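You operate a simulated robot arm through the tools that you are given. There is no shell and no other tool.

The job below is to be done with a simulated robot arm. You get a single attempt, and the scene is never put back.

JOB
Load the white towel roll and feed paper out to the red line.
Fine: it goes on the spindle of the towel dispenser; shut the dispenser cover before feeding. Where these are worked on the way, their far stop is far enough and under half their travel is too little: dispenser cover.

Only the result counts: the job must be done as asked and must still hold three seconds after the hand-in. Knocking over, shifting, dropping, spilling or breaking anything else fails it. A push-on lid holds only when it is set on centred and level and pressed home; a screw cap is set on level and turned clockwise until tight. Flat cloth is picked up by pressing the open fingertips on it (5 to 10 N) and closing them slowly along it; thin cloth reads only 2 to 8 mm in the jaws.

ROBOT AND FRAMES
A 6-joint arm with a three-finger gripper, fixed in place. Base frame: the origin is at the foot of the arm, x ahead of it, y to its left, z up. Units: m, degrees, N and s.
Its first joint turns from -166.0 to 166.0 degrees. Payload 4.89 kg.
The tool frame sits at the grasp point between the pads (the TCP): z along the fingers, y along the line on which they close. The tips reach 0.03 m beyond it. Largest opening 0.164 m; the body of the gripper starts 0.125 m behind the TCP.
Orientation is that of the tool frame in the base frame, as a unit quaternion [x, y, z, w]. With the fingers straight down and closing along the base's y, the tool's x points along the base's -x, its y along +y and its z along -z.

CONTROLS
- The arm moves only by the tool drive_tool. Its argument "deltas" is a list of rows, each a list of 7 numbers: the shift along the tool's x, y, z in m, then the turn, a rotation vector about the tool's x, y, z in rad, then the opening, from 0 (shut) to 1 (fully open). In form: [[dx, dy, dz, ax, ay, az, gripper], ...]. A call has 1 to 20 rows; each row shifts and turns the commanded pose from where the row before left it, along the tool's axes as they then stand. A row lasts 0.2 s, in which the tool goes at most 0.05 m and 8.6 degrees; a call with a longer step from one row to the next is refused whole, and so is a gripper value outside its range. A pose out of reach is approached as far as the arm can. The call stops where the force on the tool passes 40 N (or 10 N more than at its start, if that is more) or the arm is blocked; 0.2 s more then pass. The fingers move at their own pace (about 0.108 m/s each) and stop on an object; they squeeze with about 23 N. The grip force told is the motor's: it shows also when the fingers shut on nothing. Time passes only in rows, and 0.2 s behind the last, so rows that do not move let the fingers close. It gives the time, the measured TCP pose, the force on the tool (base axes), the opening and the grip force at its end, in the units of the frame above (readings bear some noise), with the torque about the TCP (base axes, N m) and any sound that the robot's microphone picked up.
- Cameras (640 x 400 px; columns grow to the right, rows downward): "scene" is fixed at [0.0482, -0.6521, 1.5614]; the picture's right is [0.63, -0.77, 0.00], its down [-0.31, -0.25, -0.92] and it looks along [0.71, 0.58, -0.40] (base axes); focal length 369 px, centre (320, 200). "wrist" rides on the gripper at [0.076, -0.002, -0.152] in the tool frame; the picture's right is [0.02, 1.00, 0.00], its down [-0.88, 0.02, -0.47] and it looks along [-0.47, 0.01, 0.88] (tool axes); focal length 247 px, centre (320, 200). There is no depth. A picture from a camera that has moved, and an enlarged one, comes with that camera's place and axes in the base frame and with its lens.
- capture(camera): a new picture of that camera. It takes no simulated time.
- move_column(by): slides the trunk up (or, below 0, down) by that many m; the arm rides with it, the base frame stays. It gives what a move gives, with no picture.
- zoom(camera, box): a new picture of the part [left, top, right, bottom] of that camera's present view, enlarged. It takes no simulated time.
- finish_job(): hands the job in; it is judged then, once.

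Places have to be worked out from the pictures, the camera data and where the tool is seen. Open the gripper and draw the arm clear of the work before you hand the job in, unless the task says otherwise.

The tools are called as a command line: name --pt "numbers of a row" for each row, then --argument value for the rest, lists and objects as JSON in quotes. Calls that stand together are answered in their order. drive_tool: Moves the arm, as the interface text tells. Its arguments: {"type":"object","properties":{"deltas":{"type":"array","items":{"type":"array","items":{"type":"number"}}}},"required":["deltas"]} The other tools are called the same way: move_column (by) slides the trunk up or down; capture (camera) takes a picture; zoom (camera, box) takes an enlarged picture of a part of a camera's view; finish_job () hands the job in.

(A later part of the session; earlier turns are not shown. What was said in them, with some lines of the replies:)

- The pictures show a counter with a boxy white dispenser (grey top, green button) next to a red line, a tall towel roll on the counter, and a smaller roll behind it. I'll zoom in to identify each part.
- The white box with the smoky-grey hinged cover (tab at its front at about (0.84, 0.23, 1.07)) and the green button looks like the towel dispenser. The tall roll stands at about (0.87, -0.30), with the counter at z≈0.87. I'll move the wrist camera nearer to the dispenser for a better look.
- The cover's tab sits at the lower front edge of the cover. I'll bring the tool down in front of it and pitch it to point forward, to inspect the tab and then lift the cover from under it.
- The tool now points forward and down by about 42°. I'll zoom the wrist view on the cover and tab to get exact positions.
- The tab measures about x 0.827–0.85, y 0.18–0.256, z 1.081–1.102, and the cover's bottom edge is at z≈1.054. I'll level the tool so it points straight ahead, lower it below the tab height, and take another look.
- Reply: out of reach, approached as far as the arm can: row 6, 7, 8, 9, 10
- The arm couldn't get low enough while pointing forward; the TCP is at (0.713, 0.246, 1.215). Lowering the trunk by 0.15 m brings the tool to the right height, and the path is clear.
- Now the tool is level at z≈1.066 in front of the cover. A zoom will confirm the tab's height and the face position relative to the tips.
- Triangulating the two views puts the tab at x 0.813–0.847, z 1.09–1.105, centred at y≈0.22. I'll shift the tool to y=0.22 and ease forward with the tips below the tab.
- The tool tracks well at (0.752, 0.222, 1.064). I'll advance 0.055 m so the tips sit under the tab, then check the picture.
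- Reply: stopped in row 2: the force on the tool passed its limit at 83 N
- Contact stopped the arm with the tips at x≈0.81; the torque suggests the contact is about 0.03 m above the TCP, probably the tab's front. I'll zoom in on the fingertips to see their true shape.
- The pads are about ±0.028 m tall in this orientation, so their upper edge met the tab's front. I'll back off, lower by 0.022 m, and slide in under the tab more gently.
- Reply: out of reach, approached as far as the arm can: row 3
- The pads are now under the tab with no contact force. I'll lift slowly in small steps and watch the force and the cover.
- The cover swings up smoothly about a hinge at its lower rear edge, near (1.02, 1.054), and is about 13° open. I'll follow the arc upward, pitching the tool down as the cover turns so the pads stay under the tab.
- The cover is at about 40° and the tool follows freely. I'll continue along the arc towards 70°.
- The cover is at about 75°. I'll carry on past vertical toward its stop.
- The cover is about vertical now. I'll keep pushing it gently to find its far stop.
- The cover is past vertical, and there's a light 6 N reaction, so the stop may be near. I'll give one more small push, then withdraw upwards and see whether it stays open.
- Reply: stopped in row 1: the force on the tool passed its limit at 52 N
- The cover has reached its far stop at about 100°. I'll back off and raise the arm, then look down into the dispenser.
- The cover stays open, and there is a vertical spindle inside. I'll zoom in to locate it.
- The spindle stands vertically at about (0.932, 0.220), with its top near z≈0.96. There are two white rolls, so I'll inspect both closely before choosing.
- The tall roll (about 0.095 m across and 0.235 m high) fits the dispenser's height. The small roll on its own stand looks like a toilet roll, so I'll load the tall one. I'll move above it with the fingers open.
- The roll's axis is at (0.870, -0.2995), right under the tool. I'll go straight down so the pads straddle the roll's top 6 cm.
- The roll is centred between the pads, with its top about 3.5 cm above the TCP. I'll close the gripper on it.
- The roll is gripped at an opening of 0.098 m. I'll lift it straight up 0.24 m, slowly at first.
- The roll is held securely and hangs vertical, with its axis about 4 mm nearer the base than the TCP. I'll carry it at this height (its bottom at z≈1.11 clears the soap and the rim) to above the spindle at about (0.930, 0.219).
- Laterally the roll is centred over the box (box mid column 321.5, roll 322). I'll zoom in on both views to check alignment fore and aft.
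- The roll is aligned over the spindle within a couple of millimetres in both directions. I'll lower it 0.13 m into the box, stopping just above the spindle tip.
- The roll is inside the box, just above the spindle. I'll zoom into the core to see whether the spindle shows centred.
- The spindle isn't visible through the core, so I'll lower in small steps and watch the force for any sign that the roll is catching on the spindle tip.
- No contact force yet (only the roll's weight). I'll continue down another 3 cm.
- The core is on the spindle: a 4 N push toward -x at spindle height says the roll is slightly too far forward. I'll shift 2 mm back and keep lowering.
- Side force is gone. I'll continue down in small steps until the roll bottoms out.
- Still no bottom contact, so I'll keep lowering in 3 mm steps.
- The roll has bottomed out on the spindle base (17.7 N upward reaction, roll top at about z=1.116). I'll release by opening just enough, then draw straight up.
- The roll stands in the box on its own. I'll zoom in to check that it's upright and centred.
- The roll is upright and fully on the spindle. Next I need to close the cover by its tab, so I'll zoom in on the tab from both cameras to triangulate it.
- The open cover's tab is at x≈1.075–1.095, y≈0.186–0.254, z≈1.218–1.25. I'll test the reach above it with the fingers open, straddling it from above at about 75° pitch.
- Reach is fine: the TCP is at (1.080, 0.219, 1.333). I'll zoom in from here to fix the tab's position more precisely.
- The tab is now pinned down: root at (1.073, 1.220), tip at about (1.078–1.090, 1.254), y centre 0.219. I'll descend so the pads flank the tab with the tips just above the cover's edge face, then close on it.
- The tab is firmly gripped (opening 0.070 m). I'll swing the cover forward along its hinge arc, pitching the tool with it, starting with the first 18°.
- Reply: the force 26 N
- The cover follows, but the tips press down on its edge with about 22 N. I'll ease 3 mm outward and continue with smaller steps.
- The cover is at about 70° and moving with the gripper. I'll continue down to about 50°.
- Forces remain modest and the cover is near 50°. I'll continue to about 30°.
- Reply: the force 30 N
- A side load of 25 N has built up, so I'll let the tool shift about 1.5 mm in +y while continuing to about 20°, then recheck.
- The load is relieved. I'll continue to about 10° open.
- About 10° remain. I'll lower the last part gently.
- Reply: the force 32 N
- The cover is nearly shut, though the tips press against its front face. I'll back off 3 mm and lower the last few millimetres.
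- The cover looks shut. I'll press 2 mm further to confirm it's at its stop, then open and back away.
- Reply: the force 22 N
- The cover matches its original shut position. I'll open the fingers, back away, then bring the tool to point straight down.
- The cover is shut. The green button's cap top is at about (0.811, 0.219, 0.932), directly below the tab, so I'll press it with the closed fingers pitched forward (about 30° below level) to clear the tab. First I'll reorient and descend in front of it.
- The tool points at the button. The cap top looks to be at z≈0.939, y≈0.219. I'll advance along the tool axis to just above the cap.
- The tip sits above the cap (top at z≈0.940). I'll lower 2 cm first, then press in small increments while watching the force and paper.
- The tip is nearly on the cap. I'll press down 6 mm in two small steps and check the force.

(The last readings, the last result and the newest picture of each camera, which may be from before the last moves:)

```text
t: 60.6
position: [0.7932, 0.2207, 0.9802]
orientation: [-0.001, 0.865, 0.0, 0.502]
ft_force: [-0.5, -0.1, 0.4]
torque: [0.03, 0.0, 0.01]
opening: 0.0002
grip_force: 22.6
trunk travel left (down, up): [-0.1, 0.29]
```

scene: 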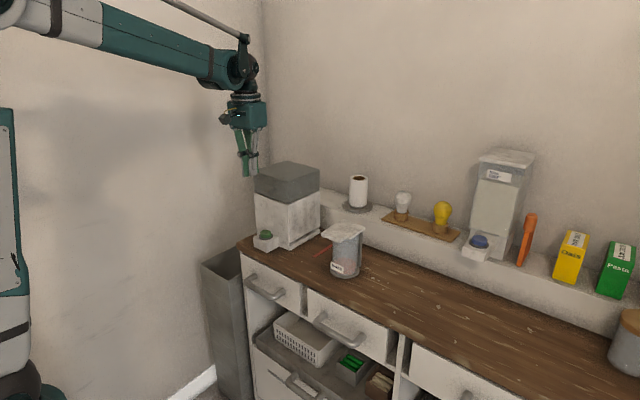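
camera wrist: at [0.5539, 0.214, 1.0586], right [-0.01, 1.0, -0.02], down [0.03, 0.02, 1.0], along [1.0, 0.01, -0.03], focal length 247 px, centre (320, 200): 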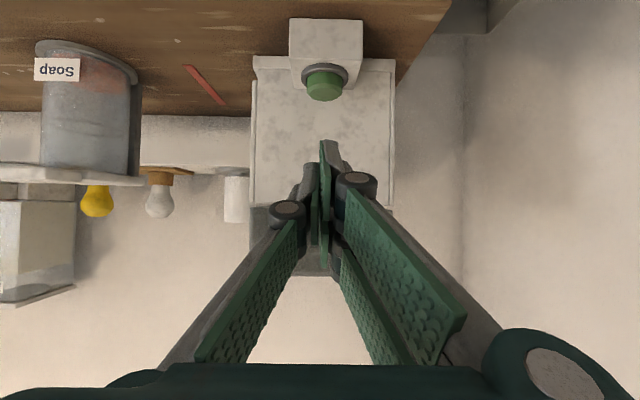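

No contact yet. I'll go down another 5 mm.

drive_tool --pt "0.0022 -0.001 0.0012 0 0 0 0" --pt "0.0022 0 0.0013 0 0 0 0"

zoom --camera "scene" --box '[220, 170, 350, 270]'

```text
t: 61.2
position: [0.7939, 0.2184, 0.9752]
orientation: [0.0, 0.865, -0.001, 0.502]
ft_force: [0.7, -0.8, 2.1]
torque: [-0.02, -0.06, -0.06]
opening: 0.0
grip_force: 23.1
trunk travel left (down, up): [-0.1, 0.29]
heard: click
```

```text
4.00 times, centred on (285, 220) of scene
camera zoom: at [0.0482, -0.6521, 1.5614], right [0.63, -0.77, 0.0], down [-0.31, -0.25, -0.92], along [0.71, 0.58, -0.4], focal length 1474 px, centre (460, 120)
```

zoom: 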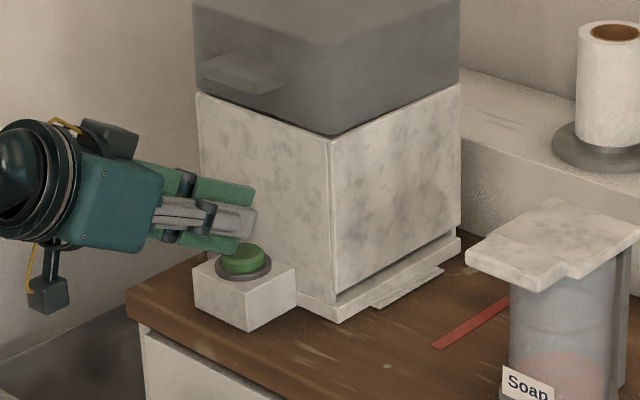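

A click sounded and a strip of paper has started to emerge, by about 1 cm. I'll hold one short row to see whether it keeps feeding while pressed.

drive_tool --pt "0 0 0 0 0 0 0"

zoom --camera "scene" --box '[220, 170, 350, 270]'

```text
t: 61.6
position: [0.794, 0.2197, 0.9757]
orientation: [-0.001, 0.865, 0.0, 0.502]
ft_force: [1.9, -0.4, 2.1]
torque: [0.01, -0.08, 0.03]
opening: 0.0003
grip_force: 23.4
trunk travel left (down, up): [-0.1, 0.29]
```

```text
4.00 times, centred on (285, 220) of scene
camera zoom: at [0.0482, -0.6521, 1.5614], right [0.63, -0.77, 0.0], down [-0.31, -0.25, -0.92], along [0.71, 0.58, -0.4], focal length 1474 px, centre (460, 120)
```

zoom: 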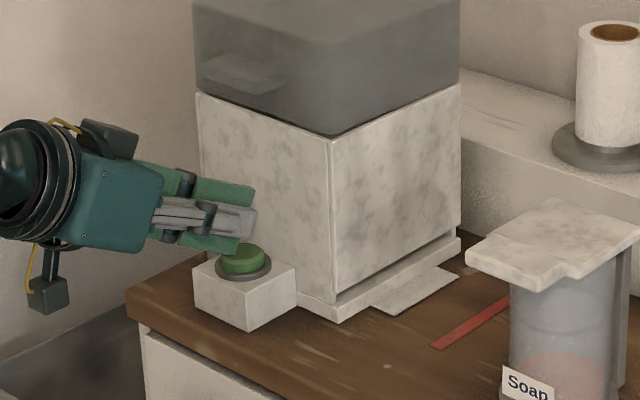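

It feeds continuously while pressed, at roughly 4–5 cm/s. I'll zoom in tightly to measure how far the edge is from the red line before any more time passes.

zoom --camera "scene" --box '[295, 225, 355, 262]'

capture --camera "wrist"

```text
10.67 times, centred on (325, 244) of scene
camera zoom: at [0.0482, -0.6521, 1.5614], right [0.63, -0.77, 0.0], down [-0.31, -0.25, -0.92], along [0.71, 0.58, -0.4], focal length 3932 px, centre (267, -264)
```

zoom: 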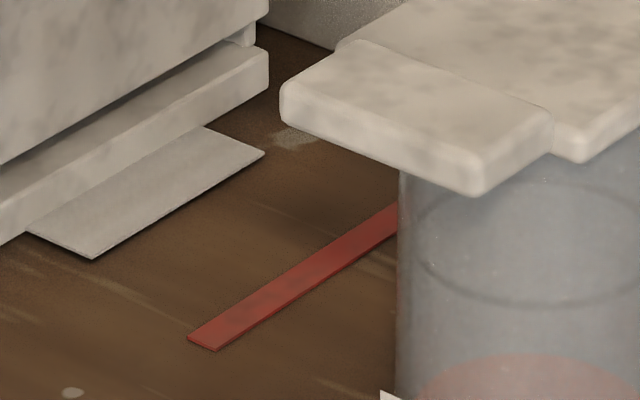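

```text
taken
camera wrist: at [0.6244, 0.2173, 0.9855], right [-0.01, 1.0, -0.02], down [0.03, 0.02, 1.0], along [1.0, 0.01, -0.03], focal length 247 px, centre (320, 200)
```

wrist: 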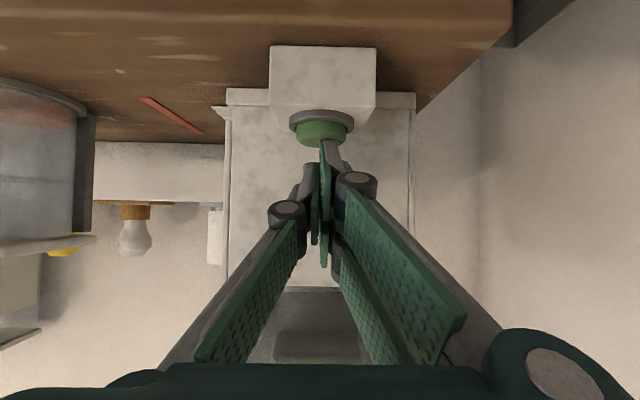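

The paper is out about 3 cm from the tray, with roughly 6.5 cm to the line's centre. I'll lift off now to see how promptly feeding stops.

drive_tool --pt "-0.0087 0 -0.005 0 0 0 0"

zoom --camera "scene" --box '[295, 225, 355, 262]'

```text
t: 62.0
position: [0.793, 0.2198, 0.986]
orientation: [-0.001, 0.865, 0.0, 0.502]
ft_force: [0.8, 0.2, -0.2]
torque: [0.0, 0.01, -0.02]
opening: 0.0
grip_force: 23.2
trunk travel left (down, up): [-0.1, 0.29]
```

```text
10.67 times, centred on (325, 244) of scene
camera zoom: at [0.0482, -0.6521, 1.5614], right [0.63, -0.77, 0.0], down [-0.31, -0.25, -0.92], along [0.71, 0.58, -0.4], focal length 3932 px, centre (267, -264)
```

zoom: 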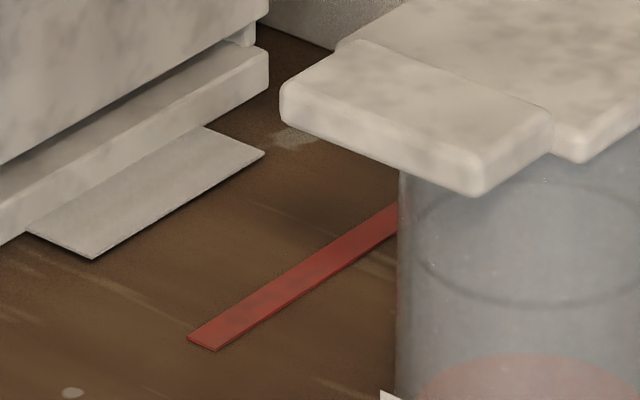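

The paper hasn't moved since the last picture, so each click may feed a fixed length, or it stopped instantly on release. I'll press and release once and measure again.

drive_tool --pt "0.0052 0 0.003 0 0 0 0" --pt "0.0045 0 0.0026 0 0 0 0" --pt "-0.009 0 -0.0052 0 0 0 0"

zoom --camera "scene" --box '[295, 225, 355, 262]'

```text
t: 62.9
position: [0.7927, 0.2212, 0.9838]
orientation: [0.0, 0.865, 0.0, 0.502]
ft_force: [0.4, 0.8, 0.3]
torque: [0.0, -0.01, -0.01]
opening: 0.0
grip_force: 23.2
trunk travel left (down, up): [-0.1, 0.29]
heard: click
```

```text
10.67 times, centred on (325, 244) of scene
camera zoom: at [0.0482, -0.6521, 1.5614], right [0.63, -0.77, 0.0], down [-0.31, -0.25, -0.92], along [0.71, 0.58, -0.4], focal length 3932 px, centre (267, -264)
```

zoom: 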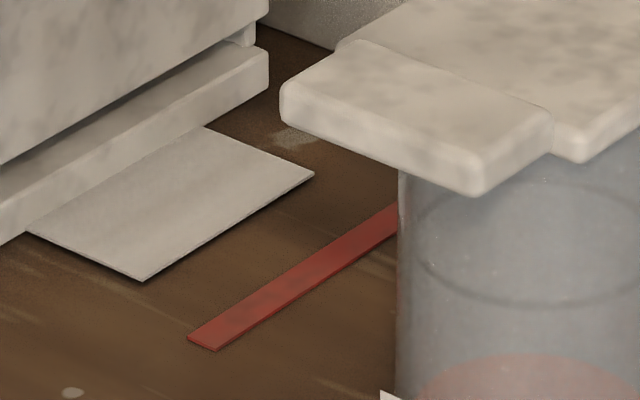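

The edge advanced about 2.3 cm. I'll wait a moment without touching to see if it's still moving.

drive_tool --pt "0 0 0 0 0 0 0"

zoom --camera "scene" --box '[295, 225, 355, 262]'

```text
t: 63.2
position: [0.7936, 0.2197, 0.9841]
orientation: [0.0, 0.865, -0.001, 0.501]
ft_force: [0.1, -0.6, 0.0]
torque: [0.01, 0.04, -0.01]
opening: 0.0001
grip_force: 22.6
trunk travel left (down, up): [-0.1, 0.29]
```

```text
10.67 times, centred on (325, 244) of scene
camera zoom: at [0.0482, -0.6521, 1.5614], right [0.63, -0.77, 0.0], down [-0.31, -0.25, -0.92], along [0.71, 0.58, -0.4], focal length 3932 px, centre (267, -264)
```

zoom: 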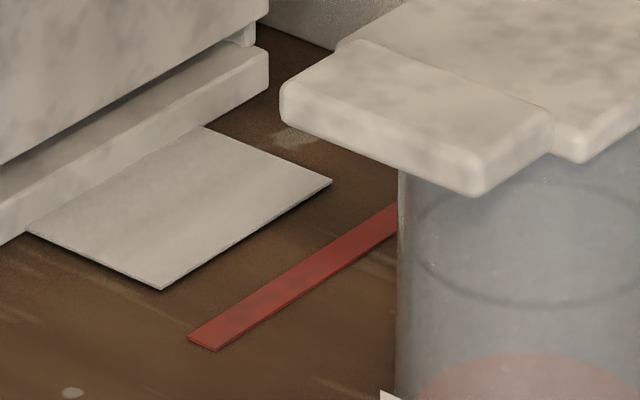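

It kept advancing after release: each click feeds a fixed ~3 cm. I'll wait once more to confirm it has stopped.

drive_tool --pt "0 0 0 0 0 0 0" --pt "0 0 0 0 0 0 0" --pt "0 0 0 0 0 0 0"

zoom --camera "scene" --box '[295, 225, 355, 262]'

```text
t: 64.0
position: [0.7931, 0.2206, 0.9847]
orientation: [0.0, 0.865, -0.001, 0.501]
ft_force: [-0.6, 0.1, -1.4]
torque: [-0.01, 0.05, 0.01]
opening: 0.0001
grip_force: 22.9
trunk travel left (down, up): [-0.1, 0.29]
```

```text
10.67 times, centred on (325, 244) of scene
camera zoom: at [0.0482, -0.6521, 1.5614], right [0.63, -0.77, 0.0], down [-0.31, -0.25, -0.92], along [0.71, 0.58, -0.4], focal length 3932 px, centre (267, -264)
```

zoom: 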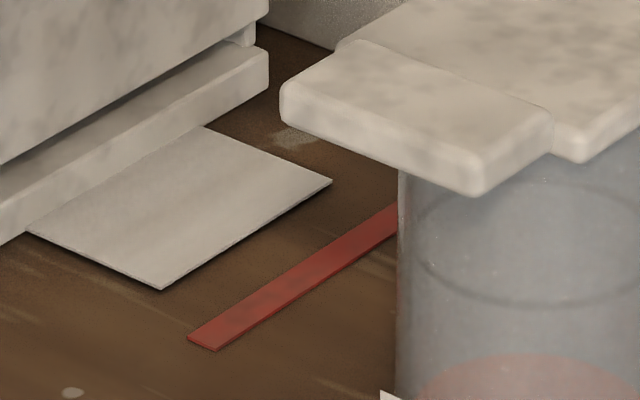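

It's stable. Extrapolating, one more click (~3.1 cm) puts the edge right on the red line. I'll make one identical press and release.

drive_tool --pt "0.0052 -0.0005 0.003 0 0 0 0" --pt "0.0047 0 0.0027 0 0 0 0" --pt "-0.0105 0 -0.006 0 0 0 0" --pt "0 0 0 0 0 0 0" --pt "0 0 0 0 0 0 0" --pt "0 0 0 0 0 0 0"

zoom --camera "scene" --box '[295, 225, 355, 262]'

```text
t: 65.5
position: [0.7916, 0.2188, 0.984]
orientation: [-0.001, 0.865, 0.0, 0.501]
ft_force: [0.3, -0.3, -0.5]
torque: [-0.04, -0.01, 0.03]
opening: 0.0
grip_force: 23.1
trunk travel left (down, up): [-0.1, 0.29]
heard: click
```

```text
10.67 times, centred on (325, 244) of scene
camera zoom: at [0.0482, -0.6521, 1.5614], right [0.63, -0.77, 0.0], down [-0.31, -0.25, -0.92], along [0.71, 0.58, -0.4], focal length 3932 px, centre (267, -264)
```

zoom: 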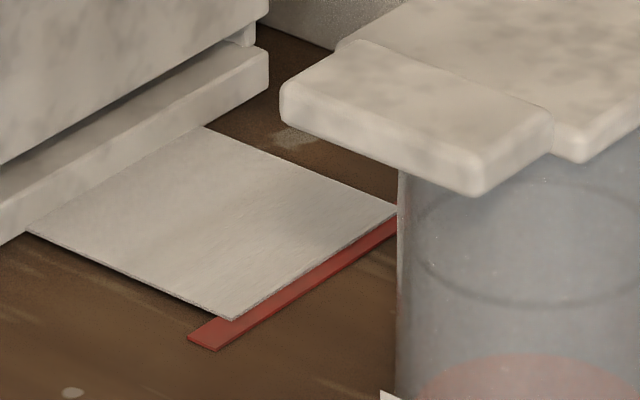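

The paper's edge now lies on the middle of the red line. I'll withdraw back and up, clear of the button, and open the gripper.

drive_tool --pt "0 0 -0.02 0 0 0 0" --pt "0 0 -0.03 0 0 0 0" --pt "0 0 -0.03 0 0 0 0" --pt "-0.03 0 -0.017 0 0 0 0" --pt "-0.034 0 -0.02 0 0 0 0" --pt "-0.034 0 -0.02 0 0 0 0" --pt "-0.034 0 -0.02 0 0 0 0" --pt "-0.034 0 -0.02 0 0.13 0 0" --pt "0 0 -0.02 0 0.13 0 0.3" --pt "0 0 -0.02 0 0.13 0 0.6" --pt "0 0 0 0 0.13 0 1" --pt "0 0 0 0 0.13 0 1" --pt "0 0 0 0 0 0 1"

capture --camera "scene"

zoom --camera "scene" --box '[235, 150, 365, 265]'

capture --camera "wrist"

```text
t: 68.2
position: [0.691, 0.22, 1.2433]
orientation: [-0.001, 0.98, 0.0, 0.199]
ft_force: [0.2, -0.2, -0.6]
torque: [0.02, 0.06, 0.0]
opening: 0.164
grip_force: 0.0
trunk travel left (down, up): [-0.1, 0.29]
```

```text
taken
```

scene: 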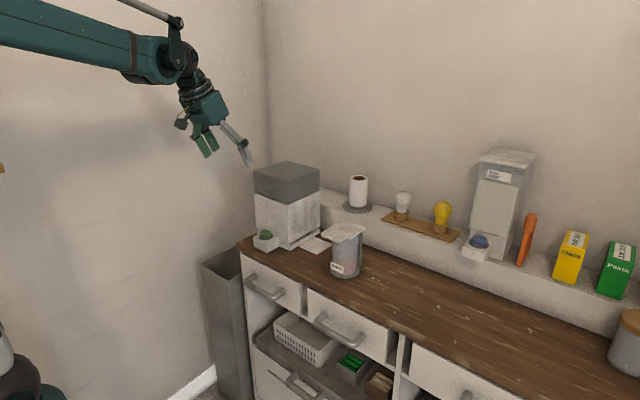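

```text
3.48 times, centred on (300, 208) of scene
camera zoom: at [0.0482, -0.6521, 1.5614], right [0.63, -0.77, 0.0], down [-0.31, -0.25, -0.92], along [0.71, 0.58, -0.4], focal length 1282 px, centre (390, 174)
```

zoom: 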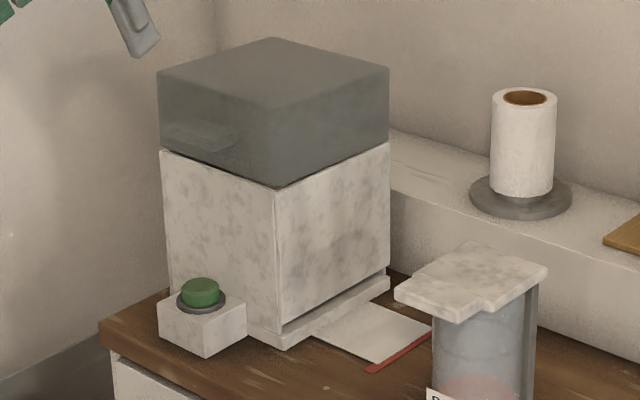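

```text
taken
camera wrist: at [0.5624, 0.217, 1.3536], right [-0.02, 1.0, -0.01], down [0.63, 0.02, 0.78], along [0.78, 0.01, -0.63], focal length 247 px, centre (320, 200)
```

wrist: 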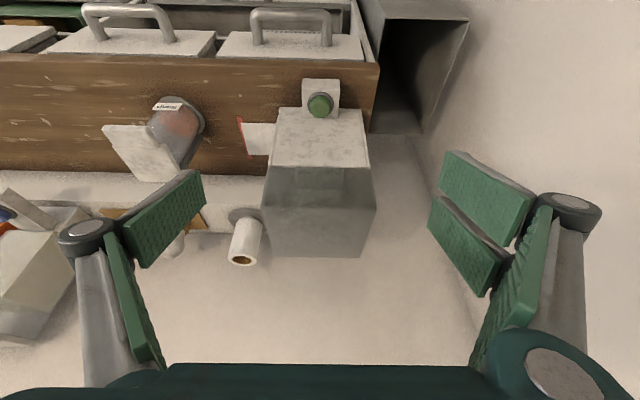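

The arm is clear, the cover is shut, and nothing else appears moved. I'll do a final check from above of the paper edge against the line.

zoom --camera "wrist" --box '[215, 90, 305, 170]'

zoom --camera "scene" --box '[295, 225, 355, 262]'

```text
5.00 times, centred on (260, 130) of wrist
camera zoom: at [0.5624, 0.217, 1.3536], right [-0.02, 1.0, -0.01], down [0.63, 0.02, 0.78], along [0.78, 0.01, -0.63], focal length 1235 px, centre (620, 550)
```

zoom: 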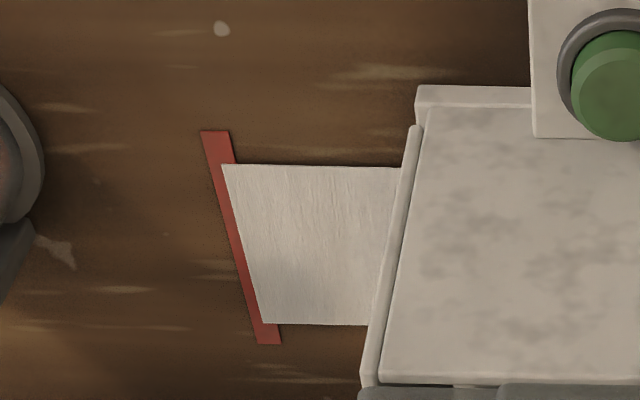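

```text
10.67 times, centred on (325, 244) of scene
camera zoom: at [0.0482, -0.6521, 1.5614], right [0.63, -0.77, 0.0], down [-0.31, -0.25, -0.92], along [0.71, 0.58, -0.4], focal length 3932 px, centre (267, -264)
```

zoom: 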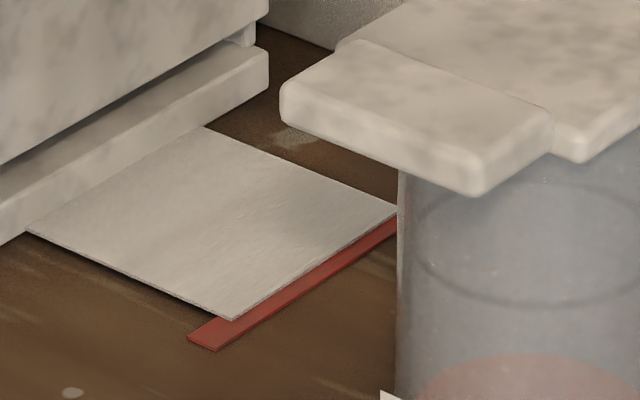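

Both views show the paper's edge resting on the middle of the red line, with the roll loaded, the cover shut, the gripper open and the arm clear. I'm handing in the job.

finish_job

```text
The job is handed in.
```

The white towel roll is on the dispenser's spindle, the cover is shut, and the paper is fed out to the red line. I've handed the job in but haven't seen the verdict.

- **Roll:** There were two white rolls. I loaded the tall one from the counter because it fits the dispenser's height. The small one was on its own stand and looked like a toilet roll, so I left it alone.
- **Cover:** I opened it to its far stop, loaded the roll, then closed it until it matched its original shut position.
- **Paper:** Each button press feeds about 3 cm. After three presses the paper's edge lay on the middle of the red line in both camera views, and it hadn't moved when I checked again.
- **Surroundings:** One early push against the cover tab peaked at 83 N. Neither the dispenser nor anything else looked moved in the final pictures.

I opened the gripper and drew the arm clear before handing in.
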